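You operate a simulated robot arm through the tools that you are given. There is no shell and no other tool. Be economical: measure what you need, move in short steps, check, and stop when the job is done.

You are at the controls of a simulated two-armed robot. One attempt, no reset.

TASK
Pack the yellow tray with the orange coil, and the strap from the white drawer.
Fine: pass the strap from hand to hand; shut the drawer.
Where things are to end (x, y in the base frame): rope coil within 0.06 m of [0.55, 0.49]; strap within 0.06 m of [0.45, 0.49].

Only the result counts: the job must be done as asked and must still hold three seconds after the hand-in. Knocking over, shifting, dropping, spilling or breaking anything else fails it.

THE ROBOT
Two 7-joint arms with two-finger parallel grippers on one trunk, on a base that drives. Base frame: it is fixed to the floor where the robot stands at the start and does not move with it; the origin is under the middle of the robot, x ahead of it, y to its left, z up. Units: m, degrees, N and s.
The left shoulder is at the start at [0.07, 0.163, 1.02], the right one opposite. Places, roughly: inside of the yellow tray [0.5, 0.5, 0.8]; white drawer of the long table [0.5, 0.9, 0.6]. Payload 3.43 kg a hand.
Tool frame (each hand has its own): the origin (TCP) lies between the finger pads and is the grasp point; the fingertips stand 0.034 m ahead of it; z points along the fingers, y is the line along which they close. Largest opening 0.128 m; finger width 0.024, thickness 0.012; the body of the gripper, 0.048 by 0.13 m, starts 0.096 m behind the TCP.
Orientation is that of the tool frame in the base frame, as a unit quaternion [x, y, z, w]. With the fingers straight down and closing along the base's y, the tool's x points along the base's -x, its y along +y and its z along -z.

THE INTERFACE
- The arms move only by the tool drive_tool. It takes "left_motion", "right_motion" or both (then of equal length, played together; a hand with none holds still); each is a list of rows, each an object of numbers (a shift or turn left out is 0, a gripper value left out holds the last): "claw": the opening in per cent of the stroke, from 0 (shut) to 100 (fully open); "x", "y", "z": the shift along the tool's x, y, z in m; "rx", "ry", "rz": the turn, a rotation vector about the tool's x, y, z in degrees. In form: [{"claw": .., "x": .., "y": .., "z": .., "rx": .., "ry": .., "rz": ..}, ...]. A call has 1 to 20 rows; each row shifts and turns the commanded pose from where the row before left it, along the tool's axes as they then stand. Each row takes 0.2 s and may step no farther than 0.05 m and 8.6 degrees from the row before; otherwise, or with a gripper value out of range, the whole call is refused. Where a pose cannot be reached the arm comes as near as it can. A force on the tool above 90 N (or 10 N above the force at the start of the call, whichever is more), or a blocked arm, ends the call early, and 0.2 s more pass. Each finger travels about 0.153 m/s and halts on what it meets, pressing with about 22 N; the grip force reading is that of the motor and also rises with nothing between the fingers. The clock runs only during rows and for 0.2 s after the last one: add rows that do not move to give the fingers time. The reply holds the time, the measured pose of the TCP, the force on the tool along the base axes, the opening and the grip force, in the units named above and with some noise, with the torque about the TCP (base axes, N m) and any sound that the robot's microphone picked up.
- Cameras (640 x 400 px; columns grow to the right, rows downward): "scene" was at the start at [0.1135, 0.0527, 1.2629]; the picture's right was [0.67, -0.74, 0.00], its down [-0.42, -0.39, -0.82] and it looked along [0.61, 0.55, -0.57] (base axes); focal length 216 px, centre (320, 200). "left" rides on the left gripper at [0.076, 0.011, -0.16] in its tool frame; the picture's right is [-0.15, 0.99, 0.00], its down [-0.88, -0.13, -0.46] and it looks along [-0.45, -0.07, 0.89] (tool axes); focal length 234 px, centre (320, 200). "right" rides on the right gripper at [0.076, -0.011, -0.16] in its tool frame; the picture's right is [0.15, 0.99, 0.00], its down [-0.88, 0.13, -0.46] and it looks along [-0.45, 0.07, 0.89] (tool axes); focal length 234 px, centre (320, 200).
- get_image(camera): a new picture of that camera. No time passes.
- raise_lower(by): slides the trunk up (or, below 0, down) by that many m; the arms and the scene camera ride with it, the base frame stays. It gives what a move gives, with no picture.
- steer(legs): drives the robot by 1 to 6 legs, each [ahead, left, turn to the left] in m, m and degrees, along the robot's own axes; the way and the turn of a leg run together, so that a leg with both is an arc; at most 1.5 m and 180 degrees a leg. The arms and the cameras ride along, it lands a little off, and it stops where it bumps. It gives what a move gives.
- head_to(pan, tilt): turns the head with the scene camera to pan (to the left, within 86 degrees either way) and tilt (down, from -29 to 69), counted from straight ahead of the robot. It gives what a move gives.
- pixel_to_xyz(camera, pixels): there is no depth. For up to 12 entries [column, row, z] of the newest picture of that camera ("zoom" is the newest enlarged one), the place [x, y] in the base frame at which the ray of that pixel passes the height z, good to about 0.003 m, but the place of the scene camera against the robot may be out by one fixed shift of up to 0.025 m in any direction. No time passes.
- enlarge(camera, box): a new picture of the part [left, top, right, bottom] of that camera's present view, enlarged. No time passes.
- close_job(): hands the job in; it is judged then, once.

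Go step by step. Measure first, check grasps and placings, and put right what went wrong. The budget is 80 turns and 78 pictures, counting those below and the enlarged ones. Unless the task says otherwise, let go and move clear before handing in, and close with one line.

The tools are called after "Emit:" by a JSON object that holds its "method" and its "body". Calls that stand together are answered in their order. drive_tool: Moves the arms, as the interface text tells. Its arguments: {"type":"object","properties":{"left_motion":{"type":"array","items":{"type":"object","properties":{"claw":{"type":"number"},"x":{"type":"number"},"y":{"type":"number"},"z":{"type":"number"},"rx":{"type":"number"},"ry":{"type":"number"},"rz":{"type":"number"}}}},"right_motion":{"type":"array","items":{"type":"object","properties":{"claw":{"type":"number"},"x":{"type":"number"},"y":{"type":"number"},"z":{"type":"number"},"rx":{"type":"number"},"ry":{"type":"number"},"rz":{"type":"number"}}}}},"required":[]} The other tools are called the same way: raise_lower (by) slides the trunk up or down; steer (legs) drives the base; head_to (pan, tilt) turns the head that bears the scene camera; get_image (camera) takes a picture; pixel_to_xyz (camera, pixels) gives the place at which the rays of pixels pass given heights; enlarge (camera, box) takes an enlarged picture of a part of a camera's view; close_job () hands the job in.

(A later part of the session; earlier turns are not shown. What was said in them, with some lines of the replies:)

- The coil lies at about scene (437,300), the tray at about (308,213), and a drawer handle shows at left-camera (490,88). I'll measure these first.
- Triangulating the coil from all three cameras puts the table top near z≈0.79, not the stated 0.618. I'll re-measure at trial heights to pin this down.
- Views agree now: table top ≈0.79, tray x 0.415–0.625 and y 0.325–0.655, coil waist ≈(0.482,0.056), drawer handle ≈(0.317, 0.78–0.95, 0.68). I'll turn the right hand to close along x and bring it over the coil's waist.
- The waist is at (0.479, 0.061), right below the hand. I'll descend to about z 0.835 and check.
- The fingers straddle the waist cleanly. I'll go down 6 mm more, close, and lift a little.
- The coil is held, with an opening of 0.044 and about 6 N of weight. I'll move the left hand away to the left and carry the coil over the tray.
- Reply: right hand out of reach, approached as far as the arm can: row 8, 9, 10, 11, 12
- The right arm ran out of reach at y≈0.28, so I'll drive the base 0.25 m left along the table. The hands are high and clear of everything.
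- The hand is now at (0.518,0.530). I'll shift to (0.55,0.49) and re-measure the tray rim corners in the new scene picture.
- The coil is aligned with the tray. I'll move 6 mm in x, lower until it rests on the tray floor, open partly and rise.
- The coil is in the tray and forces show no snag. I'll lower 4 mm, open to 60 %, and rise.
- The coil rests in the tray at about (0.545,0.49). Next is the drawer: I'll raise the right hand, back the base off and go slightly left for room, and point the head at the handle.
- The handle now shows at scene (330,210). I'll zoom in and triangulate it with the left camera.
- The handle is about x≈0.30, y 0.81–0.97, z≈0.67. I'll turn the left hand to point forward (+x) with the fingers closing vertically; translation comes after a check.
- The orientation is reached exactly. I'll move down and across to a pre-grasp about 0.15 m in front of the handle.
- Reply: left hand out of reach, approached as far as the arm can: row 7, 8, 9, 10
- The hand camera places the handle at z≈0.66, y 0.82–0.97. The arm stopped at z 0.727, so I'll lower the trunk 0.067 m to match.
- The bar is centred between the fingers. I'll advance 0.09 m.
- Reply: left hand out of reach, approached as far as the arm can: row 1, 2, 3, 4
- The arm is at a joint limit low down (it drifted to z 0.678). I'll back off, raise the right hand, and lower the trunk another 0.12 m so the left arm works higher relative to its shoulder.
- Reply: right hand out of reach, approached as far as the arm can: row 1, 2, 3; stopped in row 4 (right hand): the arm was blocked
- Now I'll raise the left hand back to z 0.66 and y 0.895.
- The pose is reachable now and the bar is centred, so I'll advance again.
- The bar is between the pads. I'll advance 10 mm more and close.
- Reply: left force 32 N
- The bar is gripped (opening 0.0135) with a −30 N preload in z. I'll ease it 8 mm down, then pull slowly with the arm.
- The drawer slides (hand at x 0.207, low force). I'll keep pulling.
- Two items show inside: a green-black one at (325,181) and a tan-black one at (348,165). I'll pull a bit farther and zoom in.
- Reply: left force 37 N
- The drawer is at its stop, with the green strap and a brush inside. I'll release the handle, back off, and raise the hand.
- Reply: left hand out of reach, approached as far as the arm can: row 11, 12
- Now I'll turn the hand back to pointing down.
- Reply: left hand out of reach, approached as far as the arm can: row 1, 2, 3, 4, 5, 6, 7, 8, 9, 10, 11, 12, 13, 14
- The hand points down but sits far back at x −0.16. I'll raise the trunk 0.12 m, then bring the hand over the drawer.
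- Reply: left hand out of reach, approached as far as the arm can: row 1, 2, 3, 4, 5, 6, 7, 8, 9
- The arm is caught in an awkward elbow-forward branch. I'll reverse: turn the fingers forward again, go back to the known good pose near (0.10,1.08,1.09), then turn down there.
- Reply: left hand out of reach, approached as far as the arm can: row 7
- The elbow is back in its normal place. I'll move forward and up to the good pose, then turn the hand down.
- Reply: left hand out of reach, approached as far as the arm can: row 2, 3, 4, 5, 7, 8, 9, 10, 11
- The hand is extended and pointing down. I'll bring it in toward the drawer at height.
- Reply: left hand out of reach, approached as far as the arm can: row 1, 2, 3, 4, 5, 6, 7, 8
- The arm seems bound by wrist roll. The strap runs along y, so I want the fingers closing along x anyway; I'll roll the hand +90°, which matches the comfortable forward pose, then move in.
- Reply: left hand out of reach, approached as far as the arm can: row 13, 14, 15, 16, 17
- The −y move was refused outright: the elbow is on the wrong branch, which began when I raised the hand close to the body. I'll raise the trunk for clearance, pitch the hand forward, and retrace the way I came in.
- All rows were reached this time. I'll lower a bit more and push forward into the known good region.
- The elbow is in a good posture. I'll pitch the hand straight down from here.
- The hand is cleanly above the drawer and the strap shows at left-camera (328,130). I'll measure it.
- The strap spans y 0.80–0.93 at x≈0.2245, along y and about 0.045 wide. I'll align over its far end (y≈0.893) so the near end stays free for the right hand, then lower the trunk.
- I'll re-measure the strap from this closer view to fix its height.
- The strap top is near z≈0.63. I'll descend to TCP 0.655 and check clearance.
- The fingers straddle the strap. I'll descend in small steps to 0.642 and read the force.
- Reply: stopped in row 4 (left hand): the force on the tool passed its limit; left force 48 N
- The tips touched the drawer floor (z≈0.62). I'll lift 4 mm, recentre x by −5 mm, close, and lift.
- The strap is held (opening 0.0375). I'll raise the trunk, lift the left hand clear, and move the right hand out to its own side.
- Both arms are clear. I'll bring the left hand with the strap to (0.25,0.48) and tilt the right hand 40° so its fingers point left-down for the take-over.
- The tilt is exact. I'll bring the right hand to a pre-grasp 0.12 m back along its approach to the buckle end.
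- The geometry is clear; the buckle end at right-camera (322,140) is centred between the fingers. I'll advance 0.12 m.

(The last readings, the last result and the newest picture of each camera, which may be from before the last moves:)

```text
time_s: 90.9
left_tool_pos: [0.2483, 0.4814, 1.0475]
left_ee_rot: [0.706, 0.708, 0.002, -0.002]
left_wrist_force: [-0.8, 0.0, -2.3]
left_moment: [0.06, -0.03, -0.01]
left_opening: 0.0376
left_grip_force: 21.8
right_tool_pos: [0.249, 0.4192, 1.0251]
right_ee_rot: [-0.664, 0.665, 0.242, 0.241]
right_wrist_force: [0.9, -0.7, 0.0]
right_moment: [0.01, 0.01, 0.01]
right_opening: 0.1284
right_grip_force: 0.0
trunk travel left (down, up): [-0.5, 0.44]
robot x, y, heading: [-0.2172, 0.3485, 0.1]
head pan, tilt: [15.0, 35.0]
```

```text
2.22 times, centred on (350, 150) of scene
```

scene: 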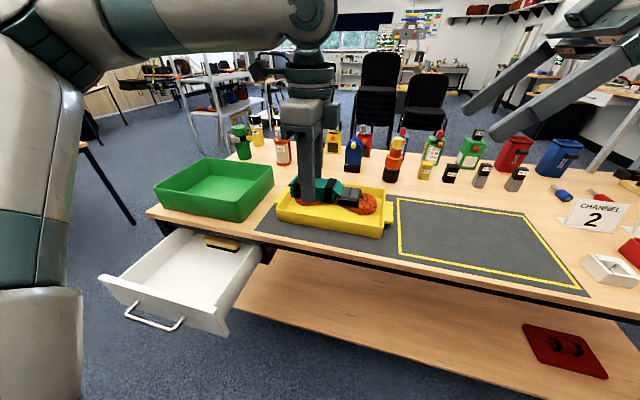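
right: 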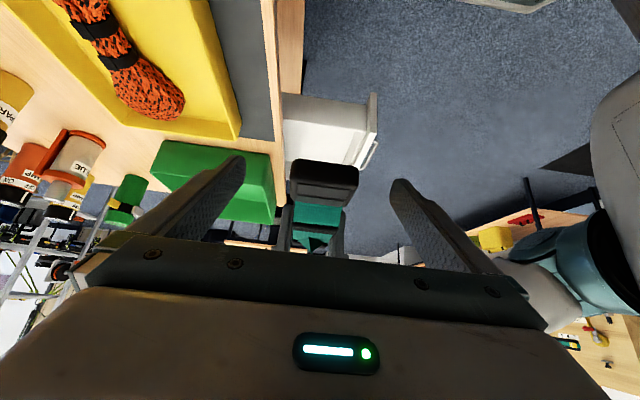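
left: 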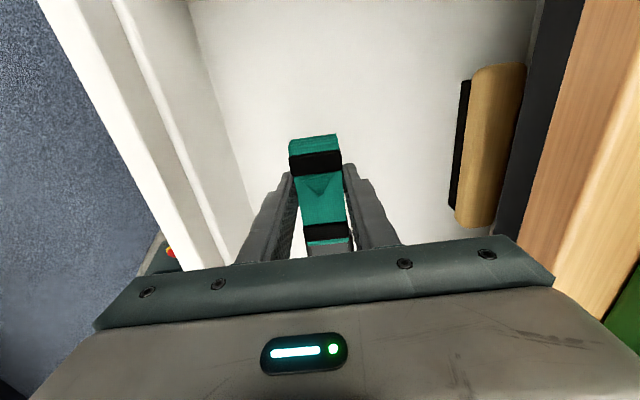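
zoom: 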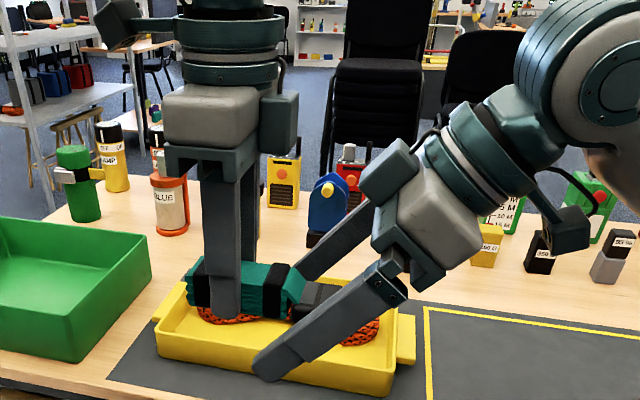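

The right fingers straddle the buckle end. I'll close them and check before the left lets go.

Emit:
{"method": "drive_tool", "body": {"right_motion": [{"claw": 0}, {}, {}, {}, {}, {}]}}

Emit:
{"method": "enlarge", "body": {"camera": "scene", "box": [250, 60, 450, 240]}}

```text
time_s: 92.3
left_tool_pos: [0.2482, 0.4809, 1.0475]
left_ee_rot: [0.707, 0.708, 0.002, -0.001]
left_wrist_force: [3.5, -1.6, -0.8]
left_moment: [-0.03, -0.09, -0.01]
left_opening: 0.0377
left_grip_force: 21.9
right_tool_pos: [0.25, 0.4192, 1.0253]
right_ee_rot: [-0.664, 0.665, 0.242, 0.242]
right_wrist_force: [-2.7, 1.6, 0.0]
right_moment: [-0.04, -0.02, 0.17]
right_opening: 0.0454
right_grip_force: 22.3
trunk travel left (down, up): [-0.5, 0.44]
robot x, y, heading: [-0.2182, 0.3493, 0.2]
head pan, tilt: [15.0, 35.0]
```

```text
2.22 times, centred on (350, 150) of scene
```

zoom: 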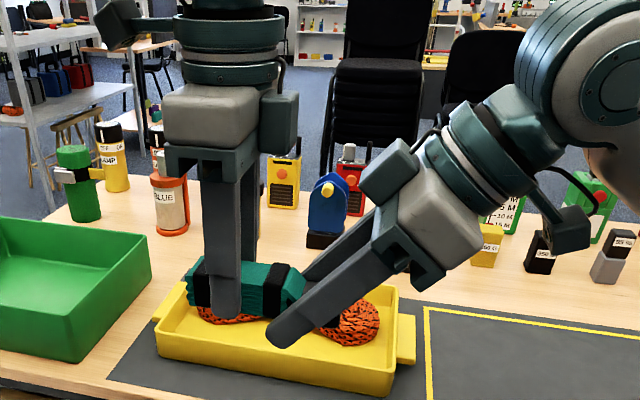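

The right hand has the buckle (opening 0.045, 22 N). The left lets go, rises, and moves away.

Emit:
{"method": "drive_tool", "body": {"left_motion": [{"claw": 70}, {}, {}, {"z": -0.03}, {"z": -0.04}, {"z": -0.04}, {"x": 0.045}, {"x": 0.045}, {"x": 0.045}, {"x": 0.045}, {"x": 0.045}, {"x": 0.045}, {"x": 0.045}, {"x": 0.045}, {}]}}

Emit:
{"method": "get_image", "body": {"camera": "scene"}}

Emit:
{"method": "get_image", "body": {"camera": "right"}}

```text
time_s: 95.5
left_tool_pos: [0.2537, 0.8727, 1.1395]
left_ee_rot: [0.707, 0.707, 0.002, -0.003]
left_wrist_force: [-0.7, -0.6, 0.8]
left_moment: [0.04, -0.02, -0.02]
left_opening: 0.0896
left_grip_force: 0.1
left hand out of reach, approached as far as the arm can: row 4, 5, 6
right_tool_pos: [0.2492, 0.4192, 1.025]
right_ee_rot: [-0.664, 0.665, 0.241, 0.24]
right_wrist_force: [0.2, -0.4, 0.2]
right_moment: [-0.07, -0.02, -0.03]
right_opening: 0.0459
right_grip_force: 22.2
trunk travel left (down, up): [-0.5, 0.44]
robot x, y, heading: [-0.2236, 0.3518, -0.1]
head pan, tilt: [15.0, 35.0]
```

```text
15 pictures are left
```

scene: 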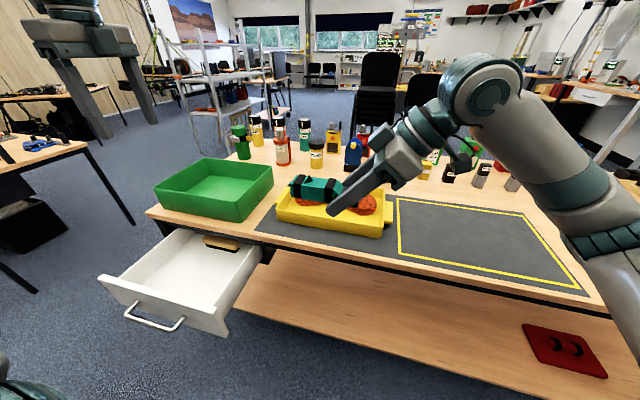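

```text
14 pictures are left
```

right: 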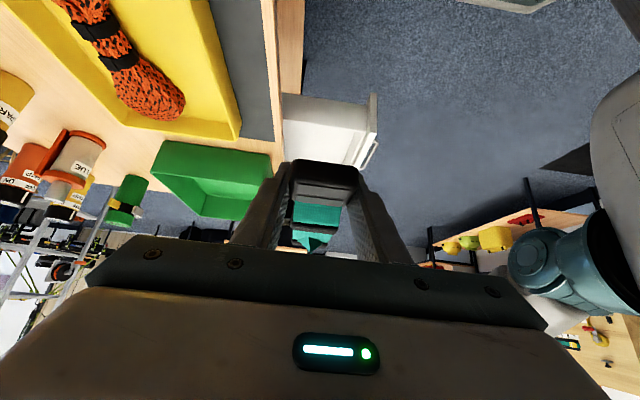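

The handover succeeded. I'll move the right hand over the tray to (0.463,0.457) and inspect the gap beside the coil.

Emit:
{"method": "drive_tool", "body": {"right_motion": [{"x": -0.0058, "y": -0.043, "z": 0.0049}, {"x": -0.0058, "y": -0.043, "z": 0.0049}, {"x": -0.0058, "y": -0.043, "z": 0.0049}, {"x": -0.0058, "y": -0.043, "z": 0.0049}, {"x": -0.0058, "y": -0.042, "z": 0.0049}, {"x": 0.0321, "z": 0.0383}, {"x": 0.0321, "z": 0.0383}, {}]}}

Emit:
{"method": "get_image", "body": {"camera": "scene"}}

Emit:
{"method": "get_image", "body": {"camera": "right"}}

```text
time_s: 97.3
left_tool_pos: [0.251, 0.8726, 1.1385]
left_ee_rot: [0.707, 0.707, 0.002, -0.002]
left_wrist_force: [-1.4, -0.9, 1.2]
left_moment: [0.01, 0.01, 0.0]
left_opening: 0.0898
left_grip_force: 0.2
right_tool_pos: [0.4633, 0.4562, 0.9255]
right_ee_rot: [-0.665, 0.665, 0.242, 0.241]
right_wrist_force: [0.6, 0.1, -0.2]
right_moment: [-0.05, 0.02, -0.03]
right_opening: 0.0456
right_grip_force: 22.4
trunk travel left (down, up): [-0.5, 0.44]
robot x, y, heading: [-0.218, 0.3524, 0.1]
head pan, tilt: [15.0, 35.0]
```

```text
13 pictures are left
```

scene: 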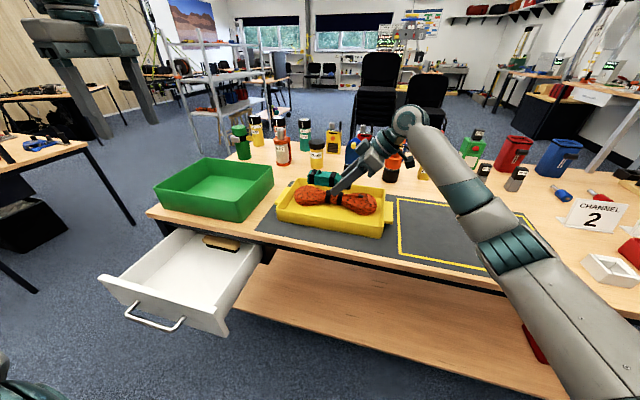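

```text
12 pictures are left
```

right: 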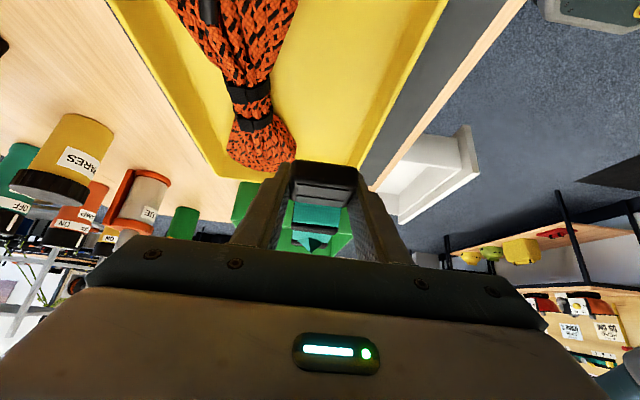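

Emit:
{"method": "pixel_to_xyz", "body": {"camera": "right", "pixels": [[298, 10, 0.82], [285, 40, 0.82], [271, 90, 0.82], [297, 145, 0.82], [357, 165, 0.83], [447, 5, 0.83], [375, 110, 0.8], [408, 30, 0.8], [248, 100, 0.84], [385, 110, 0.83]]}}

Emit:
{"method": "enlarge", "body": {"camera": "right", "box": [160, 0, 460, 200]}}

```text
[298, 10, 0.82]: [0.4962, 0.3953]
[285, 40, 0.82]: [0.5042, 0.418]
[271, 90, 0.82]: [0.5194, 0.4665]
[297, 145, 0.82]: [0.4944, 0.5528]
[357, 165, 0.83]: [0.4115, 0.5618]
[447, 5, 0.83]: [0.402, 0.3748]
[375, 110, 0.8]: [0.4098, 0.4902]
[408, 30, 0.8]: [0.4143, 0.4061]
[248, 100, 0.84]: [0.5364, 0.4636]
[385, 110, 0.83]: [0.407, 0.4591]
```

```text
2.00 times, centred on (310, 100) of right
```

zoom: 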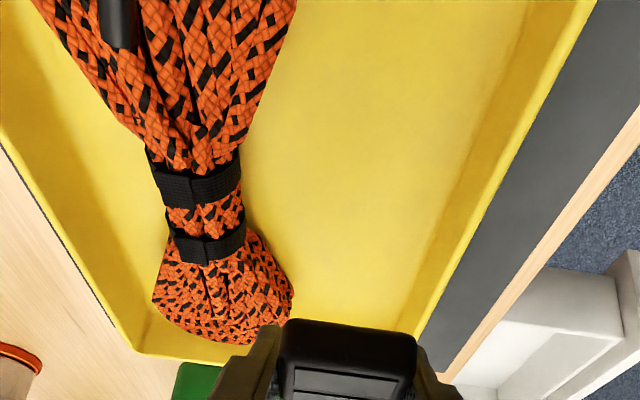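

The gap between tray wall (0.42) and coil (0.50–0.52) fits the strap at x 0.463. I'll lower vertically to z≈0.84.

Emit:
{"method": "drive_tool", "body": {"right_motion": [{"x": 0.0225, "z": 0.0268}, {"x": 0.0193, "z": 0.023}, {"x": 0.0096, "z": 0.0115}, {"x": 0.0032, "z": 0.0038}, {}]}}

Emit:
{"method": "enlarge", "body": {"camera": "scene", "box": [250, 120, 430, 260]}}

```text
time_s: 98.5
left_tool_pos: [0.2526, 0.8714, 1.1403]
left_ee_rot: [0.707, 0.707, 0.002, -0.002]
left_wrist_force: [-0.5, 0.0, 0.3]
left_moment: [0.01, 0.01, 0.0]
left_opening: 0.0894
left_grip_force: 0.0
right_tool_pos: [0.4622, 0.4567, 0.8398]
right_ee_rot: [-0.665, 0.665, 0.241, 0.24]
right_wrist_force: [0.4, -0.1, -0.3]
right_moment: [-0.06, 0.0, 0.0]
right_opening: 0.0456
right_grip_force: 22.1
trunk travel left (down, up): [-0.5, 0.44]
robot x, y, heading: [-0.2178, 0.3491, 0.0]
head pan, tilt: [15.0, 35.0]
```

```text
2.86 times, centred on (340, 190) of scene
```

zoom: 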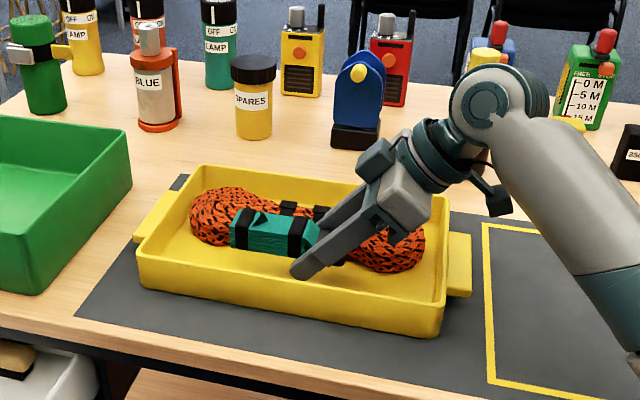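

The strap is inside, just above the tray floor. I'll lower 5 mm, open slightly, and back out along the fingers.

Emit:
{"method": "drive_tool", "body": {"right_motion": [{"x": 0.0032, "z": 0.0038}, {"claw": 47}, {}, {}, {"z": -0.03}, {"z": -0.04}, {"z": -0.05}, {"z": -0.05}, {}]}}

Emit:
{"method": "enlarge", "body": {"camera": "scene", "box": [250, 120, 430, 260]}}

```text
time_s: 100.5
left_tool_pos: [0.252, 0.8729, 1.1395]
left_ee_rot: [0.707, 0.707, 0.002, -0.002]
left_wrist_force: [0.1, 0.8, -0.1]
left_moment: [-0.02, 0.01, 0.0]
left_opening: 0.0896
left_grip_force: 0.0
right_tool_pos: [0.464, 0.3475, 0.9656]
right_ee_rot: [-0.665, 0.665, 0.241, 0.24]
right_wrist_force: [0.4, 1.1, 0.3]
right_moment: [-0.02, -0.02, 0.03]
right_opening: 0.0602
right_grip_force: 0.1
trunk travel left (down, up): [-0.5, 0.44]
robot x, y, heading: [-0.2184, 0.349, 0.1]
head pan, tilt: [15.0, 35.0]
```

```text
2.86 times, centred on (340, 190) of scene
```

zoom: 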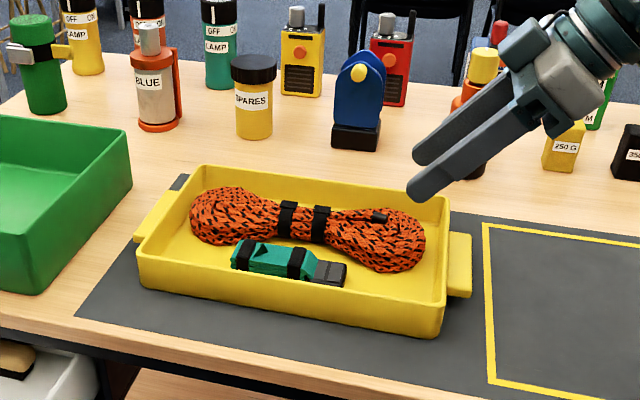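

Both items lie well in the tray. Now the drawer: I'll raise the right hand, close the left fingers and pitch them 60° forward, then back the base off so the hand can come down in front of the drawer.

Emit:
{"method": "drive_tool", "body": {"left_motion": [{"claw": 0, "rx": -8.57}, {"rx": -8.57}, {"rx": -8.57}, {"rx": -8.57}, {"rx": -8.57}, {"rx": -8.57}, {"rx": -8.57}, {}], "right_motion": [{"x": -0.0241, "z": -0.0287}, {"x": -0.0241, "z": -0.0287}, {"x": -0.0241, "z": -0.0287}, {"x": -0.0241, "z": -0.0287}, {}, {}, {}, {}]}}

Emit:
{"method": "steer", "body": {"legs": [[-0.35, 0, 0]]}}

```text
time_s: 102.3
left_tool_pos: [0.2516, 0.8707, 1.1402]
left_ee_rot: [0.613, 0.611, 0.356, 0.351]
left_wrist_force: [0.3, 0.5, 0.1]
left_moment: [-0.01, -0.02, 0.0]
left_opening: 0.0
left_grip_force: 22.3
right_tool_pos: [0.4632, 0.3465, 1.1167]
right_ee_rot: [-0.664, 0.665, 0.241, 0.242]
right_wrist_force: [-0.4, 0.4, 0.6]
right_moment: [-0.01, -0.02, -0.04]
right_opening: 0.0604
right_grip_force: 0.1
trunk travel left (down, up): [-0.5, 0.44]
robot x, y, heading: [-0.2203, 0.3538, 0.1]
head pan, tilt: [15.0, 35.0]
```

```text
time_s: 104.6
left_tool_pos: [-0.099, 0.8715, 1.1388]
left_ee_rot: [0.613, 0.612, 0.355, 0.353]
left_wrist_force: [0.1, 0.2, -0.4]
left_moment: [0.0, 0.01, -0.02]
left_opening: 0.0
left_grip_force: 22.1
right_tool_pos: [0.1125, 0.3477, 1.1166]
right_ee_rot: [-0.663, 0.666, 0.241, 0.243]
right_wrist_force: [0.0, 0.2, -0.4]
right_moment: [-0.01, -0.01, -0.07]
right_opening: 0.0601
right_grip_force: 0.1
trunk travel left (down, up): [-0.5, 0.44]
robot x, y, heading: [-0.5717, 0.3488, -0.1]
head pan, tilt: [15.0, 35.0]
```

Emit:
{"method": "raise_lower", "body": {"by": -0.15}}

Emit:
{"method": "drive_tool", "body": {"left_motion": [{"x": 0.004, "y": -0.04, "z": 0.0231}, {"x": 0.004, "y": -0.04, "z": 0.0231}, {"x": 0.004, "y": -0.04, "z": 0.0231}, {"x": 0.004, "y": -0.04, "z": 0.0231}, {"x": 0.004, "y": -0.04, "z": 0.0231}, {"y": -0.04, "z": 0.0231}, {}]}}

Emit:
{"method": "head_to", "body": {"pan": 35, "tilt": 30}}

Emit:
{"method": "get_image", "body": {"camera": "scene"}}

Emit:
{"method": "get_image", "body": {"camera": "left"}}

```text
time_s: 106.3
left_tool_pos: [-0.099, 0.871, 0.9893]
left_ee_rot: [0.613, 0.611, 0.356, 0.352]
left_wrist_force: [0.1, -1.0, 0.0]
left_moment: [0.02, -0.01, 0.01]
left_opening: 0.0002
left_grip_force: 21.8
right_tool_pos: [0.1134, 0.3467, 0.9671]
right_ee_rot: [-0.665, 0.665, 0.241, 0.241]
right_wrist_force: [-0.1, 0.1, 0.8]
right_moment: [-0.01, 0.01, 0.02]
right_opening: 0.0601
right_grip_force: 0.1
trunk travel left (down, up): [-0.35, 0.59]
robot x, y, heading: [-0.5739, 0.351, -0.2]
head pan, tilt: [15.0, 35.0]
```

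```text
time_s: 107.9
left_tool_pos: [-0.098, 0.8916, 0.7106]
left_ee_rot: [0.614, 0.611, 0.355, 0.351]
left_wrist_force: [0.3, -0.1, 0.0]
left_moment: [-0.02, 0.01, -0.01]
left_opening: 0.0002
left_grip_force: 21.5
right_tool_pos: [0.1132, 0.3466, 0.9668]
right_ee_rot: [-0.665, 0.665, 0.242, 0.241]
right_wrist_force: [-0.1, -0.6, 0.2]
right_moment: [0.02, 0.02, 0.01]
right_opening: 0.0601
right_grip_force: 0.0
trunk travel left (down, up): [-0.35, 0.59]
robot x, y, heading: [-0.5708, 0.35, 0.2]
head pan, tilt: [15.0, 35.0]
```

```text
time_s: 108.8
left_tool_pos: [-0.0987, 0.8915, 0.7112]
left_ee_rot: [0.613, 0.611, 0.355, 0.352]
left_wrist_force: [0.3, 0.2, 0.3]
left_moment: [0.02, 0.01, 0.0]
left_opening: 0.0
left_grip_force: 21.9
right_tool_pos: [0.112, 0.3462, 0.9645]
right_ee_rot: [-0.664, 0.665, 0.242, 0.241]
right_wrist_force: [0.5, 0.7, -0.2]
right_moment: [-0.02, -0.01, 0.0]
right_opening: 0.0603
right_grip_force: 0.1
trunk travel left (down, up): [-0.35, 0.59]
robot x, y, heading: [-0.5743, 0.3491, 0.2]
head pan, tilt: [35.0, 30.0]
```

```text
8 pictures are left
```

scene: 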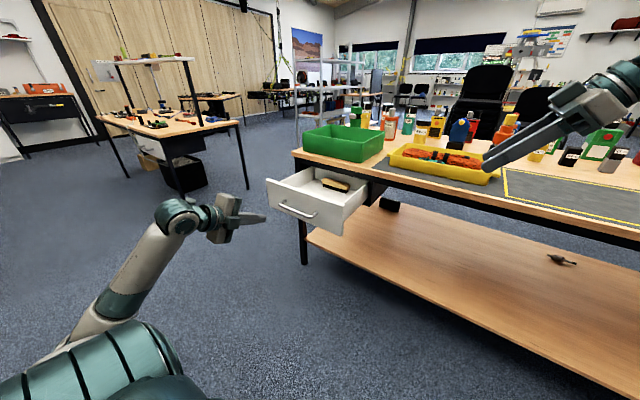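

```text
7 pictures are left
```

left: 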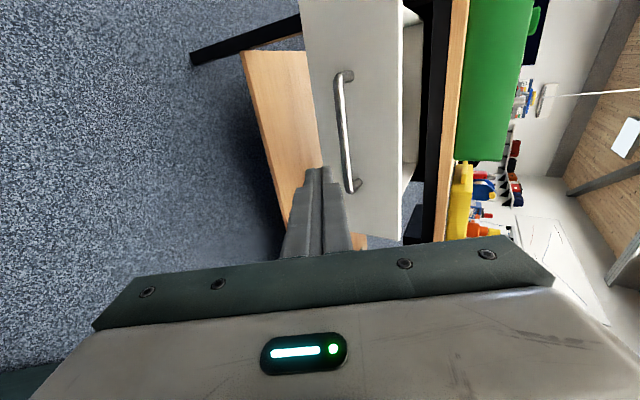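

The finger tips line up with the drawer face above the handle (z≈0.695, y≈0.89). I'll drive forward 0.3 m to push it in.

Emit:
{"method": "steer", "body": {"legs": [[0.3, 0, 0]]}}

Emit:
{"method": "get_image", "body": {"camera": "scene"}}

```text
time_s: 110.8
left_tool_pos: [0.202, 0.8943, 0.709]
left_ee_rot: [0.613, 0.612, 0.356, 0.351]
left_wrist_force: [0.2, 0.2, 0.2]
left_moment: [0.02, -0.01, -0.02]
left_opening: 0.0002
left_grip_force: 21.7
right_tool_pos: [0.4142, 0.349, 0.9656]
right_ee_rot: [0.665, -0.664, -0.242, -0.241]
right_wrist_force: [0.2, 0.6, -0.6]
right_moment: [0.0, 0.01, 0.01]
right_opening: 0.0604
right_grip_force: 0.0
trunk travel left (down, up): [-0.35, 0.59]
robot x, y, heading: [-0.2684, 0.3519, 0.2]
head pan, tilt: [35.0, 30.0]
```

```text
6 pictures are left
```

scene: 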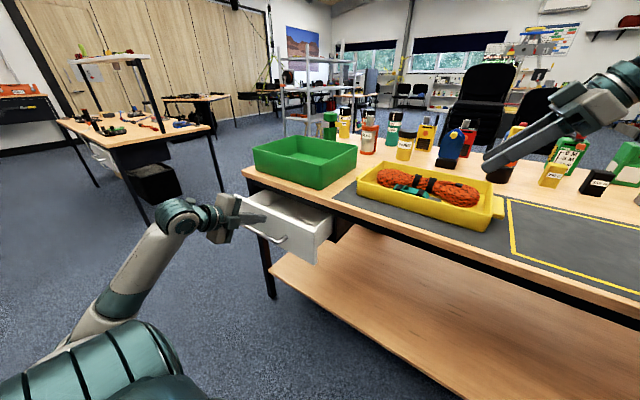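

The drawer is being pushed in (tip at x≈0.23). I'll push the rest slowly with the arm, watching the force.

Emit:
{"method": "drive_tool", "body": {"left_motion": [{"y": 0.01, "z": 0.01732}, {"y": 0.01, "z": 0.01732}, {"y": 0.01, "z": 0.01732}, {"y": 0.01, "z": 0.01732}, {}]}}

Emit:
{"method": "enlarge", "body": {"camera": "scene", "box": [180, 130, 380, 290]}}

```text
time_s: 112.0
left_tool_pos: [0.2827, 0.8918, 0.7099]
left_ee_rot: [0.613, 0.612, 0.356, 0.351]
left_wrist_force: [0.3, -0.4, 0.8]
left_moment: [-0.02, 0.0, 0.02]
left_opening: 0.0001
left_grip_force: 21.9
right_tool_pos: [0.4133, 0.3483, 0.9653]
right_ee_rot: [0.665, -0.664, -0.242, -0.241]
right_wrist_force: [0.9, 0.0, -0.8]
right_moment: [-0.02, -0.03, 0.01]
right_opening: 0.0599
right_grip_force: 0.2
trunk travel left (down, up): [-0.35, 0.59]
robot x, y, heading: [-0.2674, 0.3528, -0.1]
head pan, tilt: [35.0, 30.0]
```

```text
2.50 times, centred on (280, 210) of scene
```

zoom: 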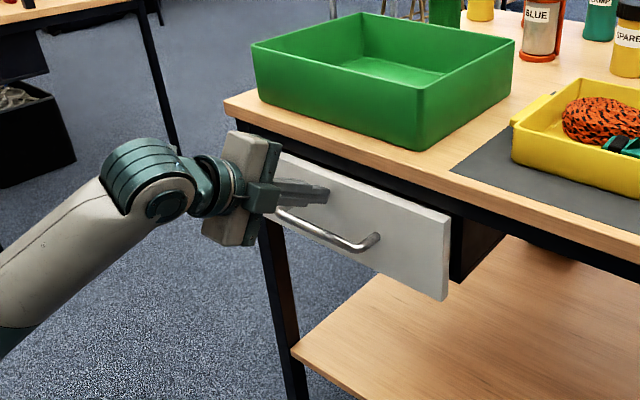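

Only a few centimetres remain. I'll continue in 8 mm steps until the stop is felt.

Emit:
{"method": "drive_tool", "body": {"left_motion": [{"y": 0.004, "z": 0.00693}, {"y": 0.004, "z": 0.00693}, {"y": 0.004, "z": 0.00693}, {}]}}

```text
time_s: 113.0
left_tool_pos: [0.3044, 0.8934, 0.7108]
left_ee_rot: [0.613, 0.612, 0.356, 0.351]
left_wrist_force: [-0.7, -0.5, 0.7]
left_moment: [-0.01, 0.01, 0.0]
left_opening: 0.0
left_grip_force: 22.4
right_tool_pos: [0.4142, 0.3492, 0.9658]
right_ee_rot: [0.665, -0.664, -0.242, -0.24]
right_wrist_force: [-0.6, 0.4, 0.0]
right_moment: [0.02, 0.01, 0.02]
right_opening: 0.0601
right_grip_force: 0.1
trunk travel left (down, up): [-0.35, 0.59]
robot x, y, heading: [-0.2726, 0.3526, 0.1]
head pan, tilt: [35.0, 30.0]
```

Emit:
{"method": "drive_tool", "body": {"left_motion": [{"y": 0.003, "z": 0.0052}, {"y": 0.003, "z": 0.0052}, {"y": 0.002, "z": 0.0035}, {}]}}

Emit:
{"method": "enlarge", "body": {"camera": "scene", "box": [200, 160, 340, 270]}}

```text
time_s: 114.0
left_tool_pos: [0.312, 0.8933, 0.7111]
left_ee_rot: [0.612, 0.614, 0.354, 0.351]
left_wrist_force: [-81.6, -11.6, -6.9]
left_moment: [-0.1, 0.92, -0.53]
left_opening: 0.0
left_grip_force: 21.6
right_tool_pos: [0.4065, 0.3509, 0.9688]
right_ee_rot: [0.666, -0.663, -0.24, -0.243]
right_wrist_force: [0.2, 0.0, 0.9]
right_moment: [-0.01, -0.02, 0.02]
right_opening: 0.0603
right_grip_force: 0.0
trunk travel left (down, up): [-0.35, 0.59]
robot x, y, heading: [-0.2696, 0.3524, 0.3]
head pan, tilt: [35.0, 30.0]
```

```text
3.64 times, centred on (270, 215) of scene
```

zoom: 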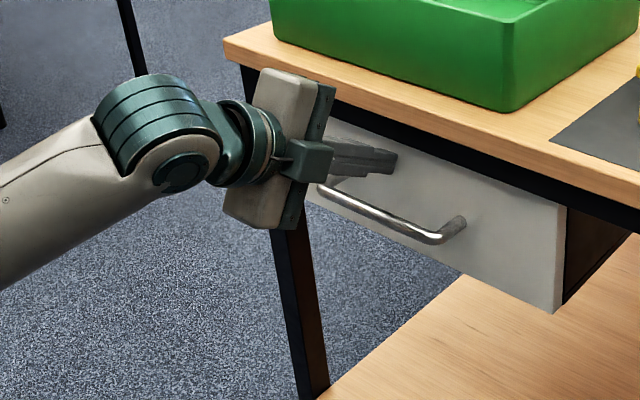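

A firm 82 N stop: the drawer is shut. I'll withdraw the left hand straight back and look at everything.

Emit:
{"method": "drive_tool", "body": {"left_motion": [{"y": -0.005, "z": -0.00866}, {"y": -0.015, "z": -0.026}, {"y": -0.02, "z": -0.0346}, {"y": -0.02, "z": -0.0346}, {}], "right_motion": [{}, {"x": 0.03}, {"x": 0.03, "z": -0.03}, {"z": -0.04}, {}]}}

Emit:
{"method": "get_image", "body": {"camera": "scene"}}

Emit:
{"method": "enlarge", "body": {"camera": "scene", "box": [220, 100, 520, 280]}}

```text
time_s: 115.2
left_tool_pos: [0.2013, 0.8936, 0.7102]
left_ee_rot: [0.613, 0.612, 0.355, 0.352]
left_wrist_force: [1.0, -0.1, 0.4]
left_moment: [-0.01, 0.06, -0.02]
left_opening: 0.0
left_grip_force: 21.8
right_tool_pos: [0.4161, 0.2584, 0.9804]
right_ee_rot: [0.665, -0.664, -0.242, -0.24]
right_wrist_force: [-0.5, 0.2, 0.3]
right_moment: [0.01, 0.01, 0.03]
right_opening: 0.0605
right_grip_force: 0.0
trunk travel left (down, up): [-0.35, 0.59]
robot x, y, heading: [-0.2698, 0.3548, 0.2]
head pan, tilt: [35.0, 30.0]
```

```text
3 pictures are left
```

scene: 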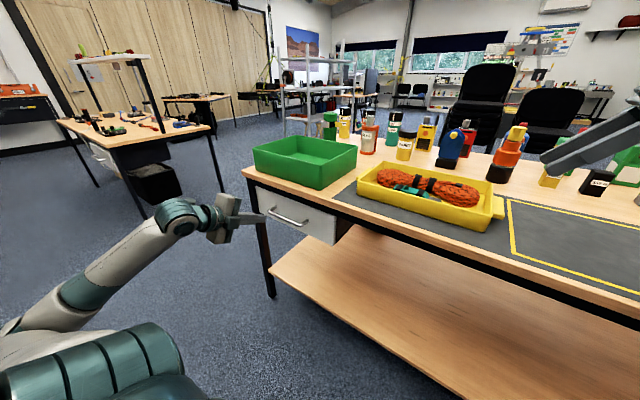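

```text
2.13 times, centred on (370, 190) of scene
```

zoom: 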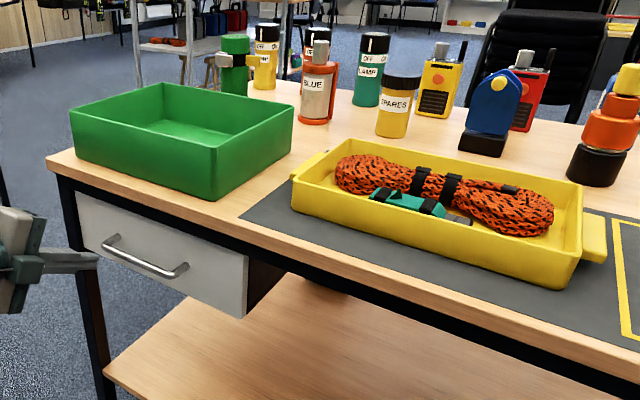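

The pictures show the drawer shut with the handle back in its first place. The coil and strap lie in the tray, nothing else has moved, and both hands are clear, so I'm handing in.

Emit:
{"method": "close_job", "body": {}}

```text
The job is handed in.
```

The coil and the strap are in the yellow tray, released at about (0.545, 0.49) and (0.46, 0.49). The strap went from the left hand to the right, the drawer is shut, and the job is handed in.
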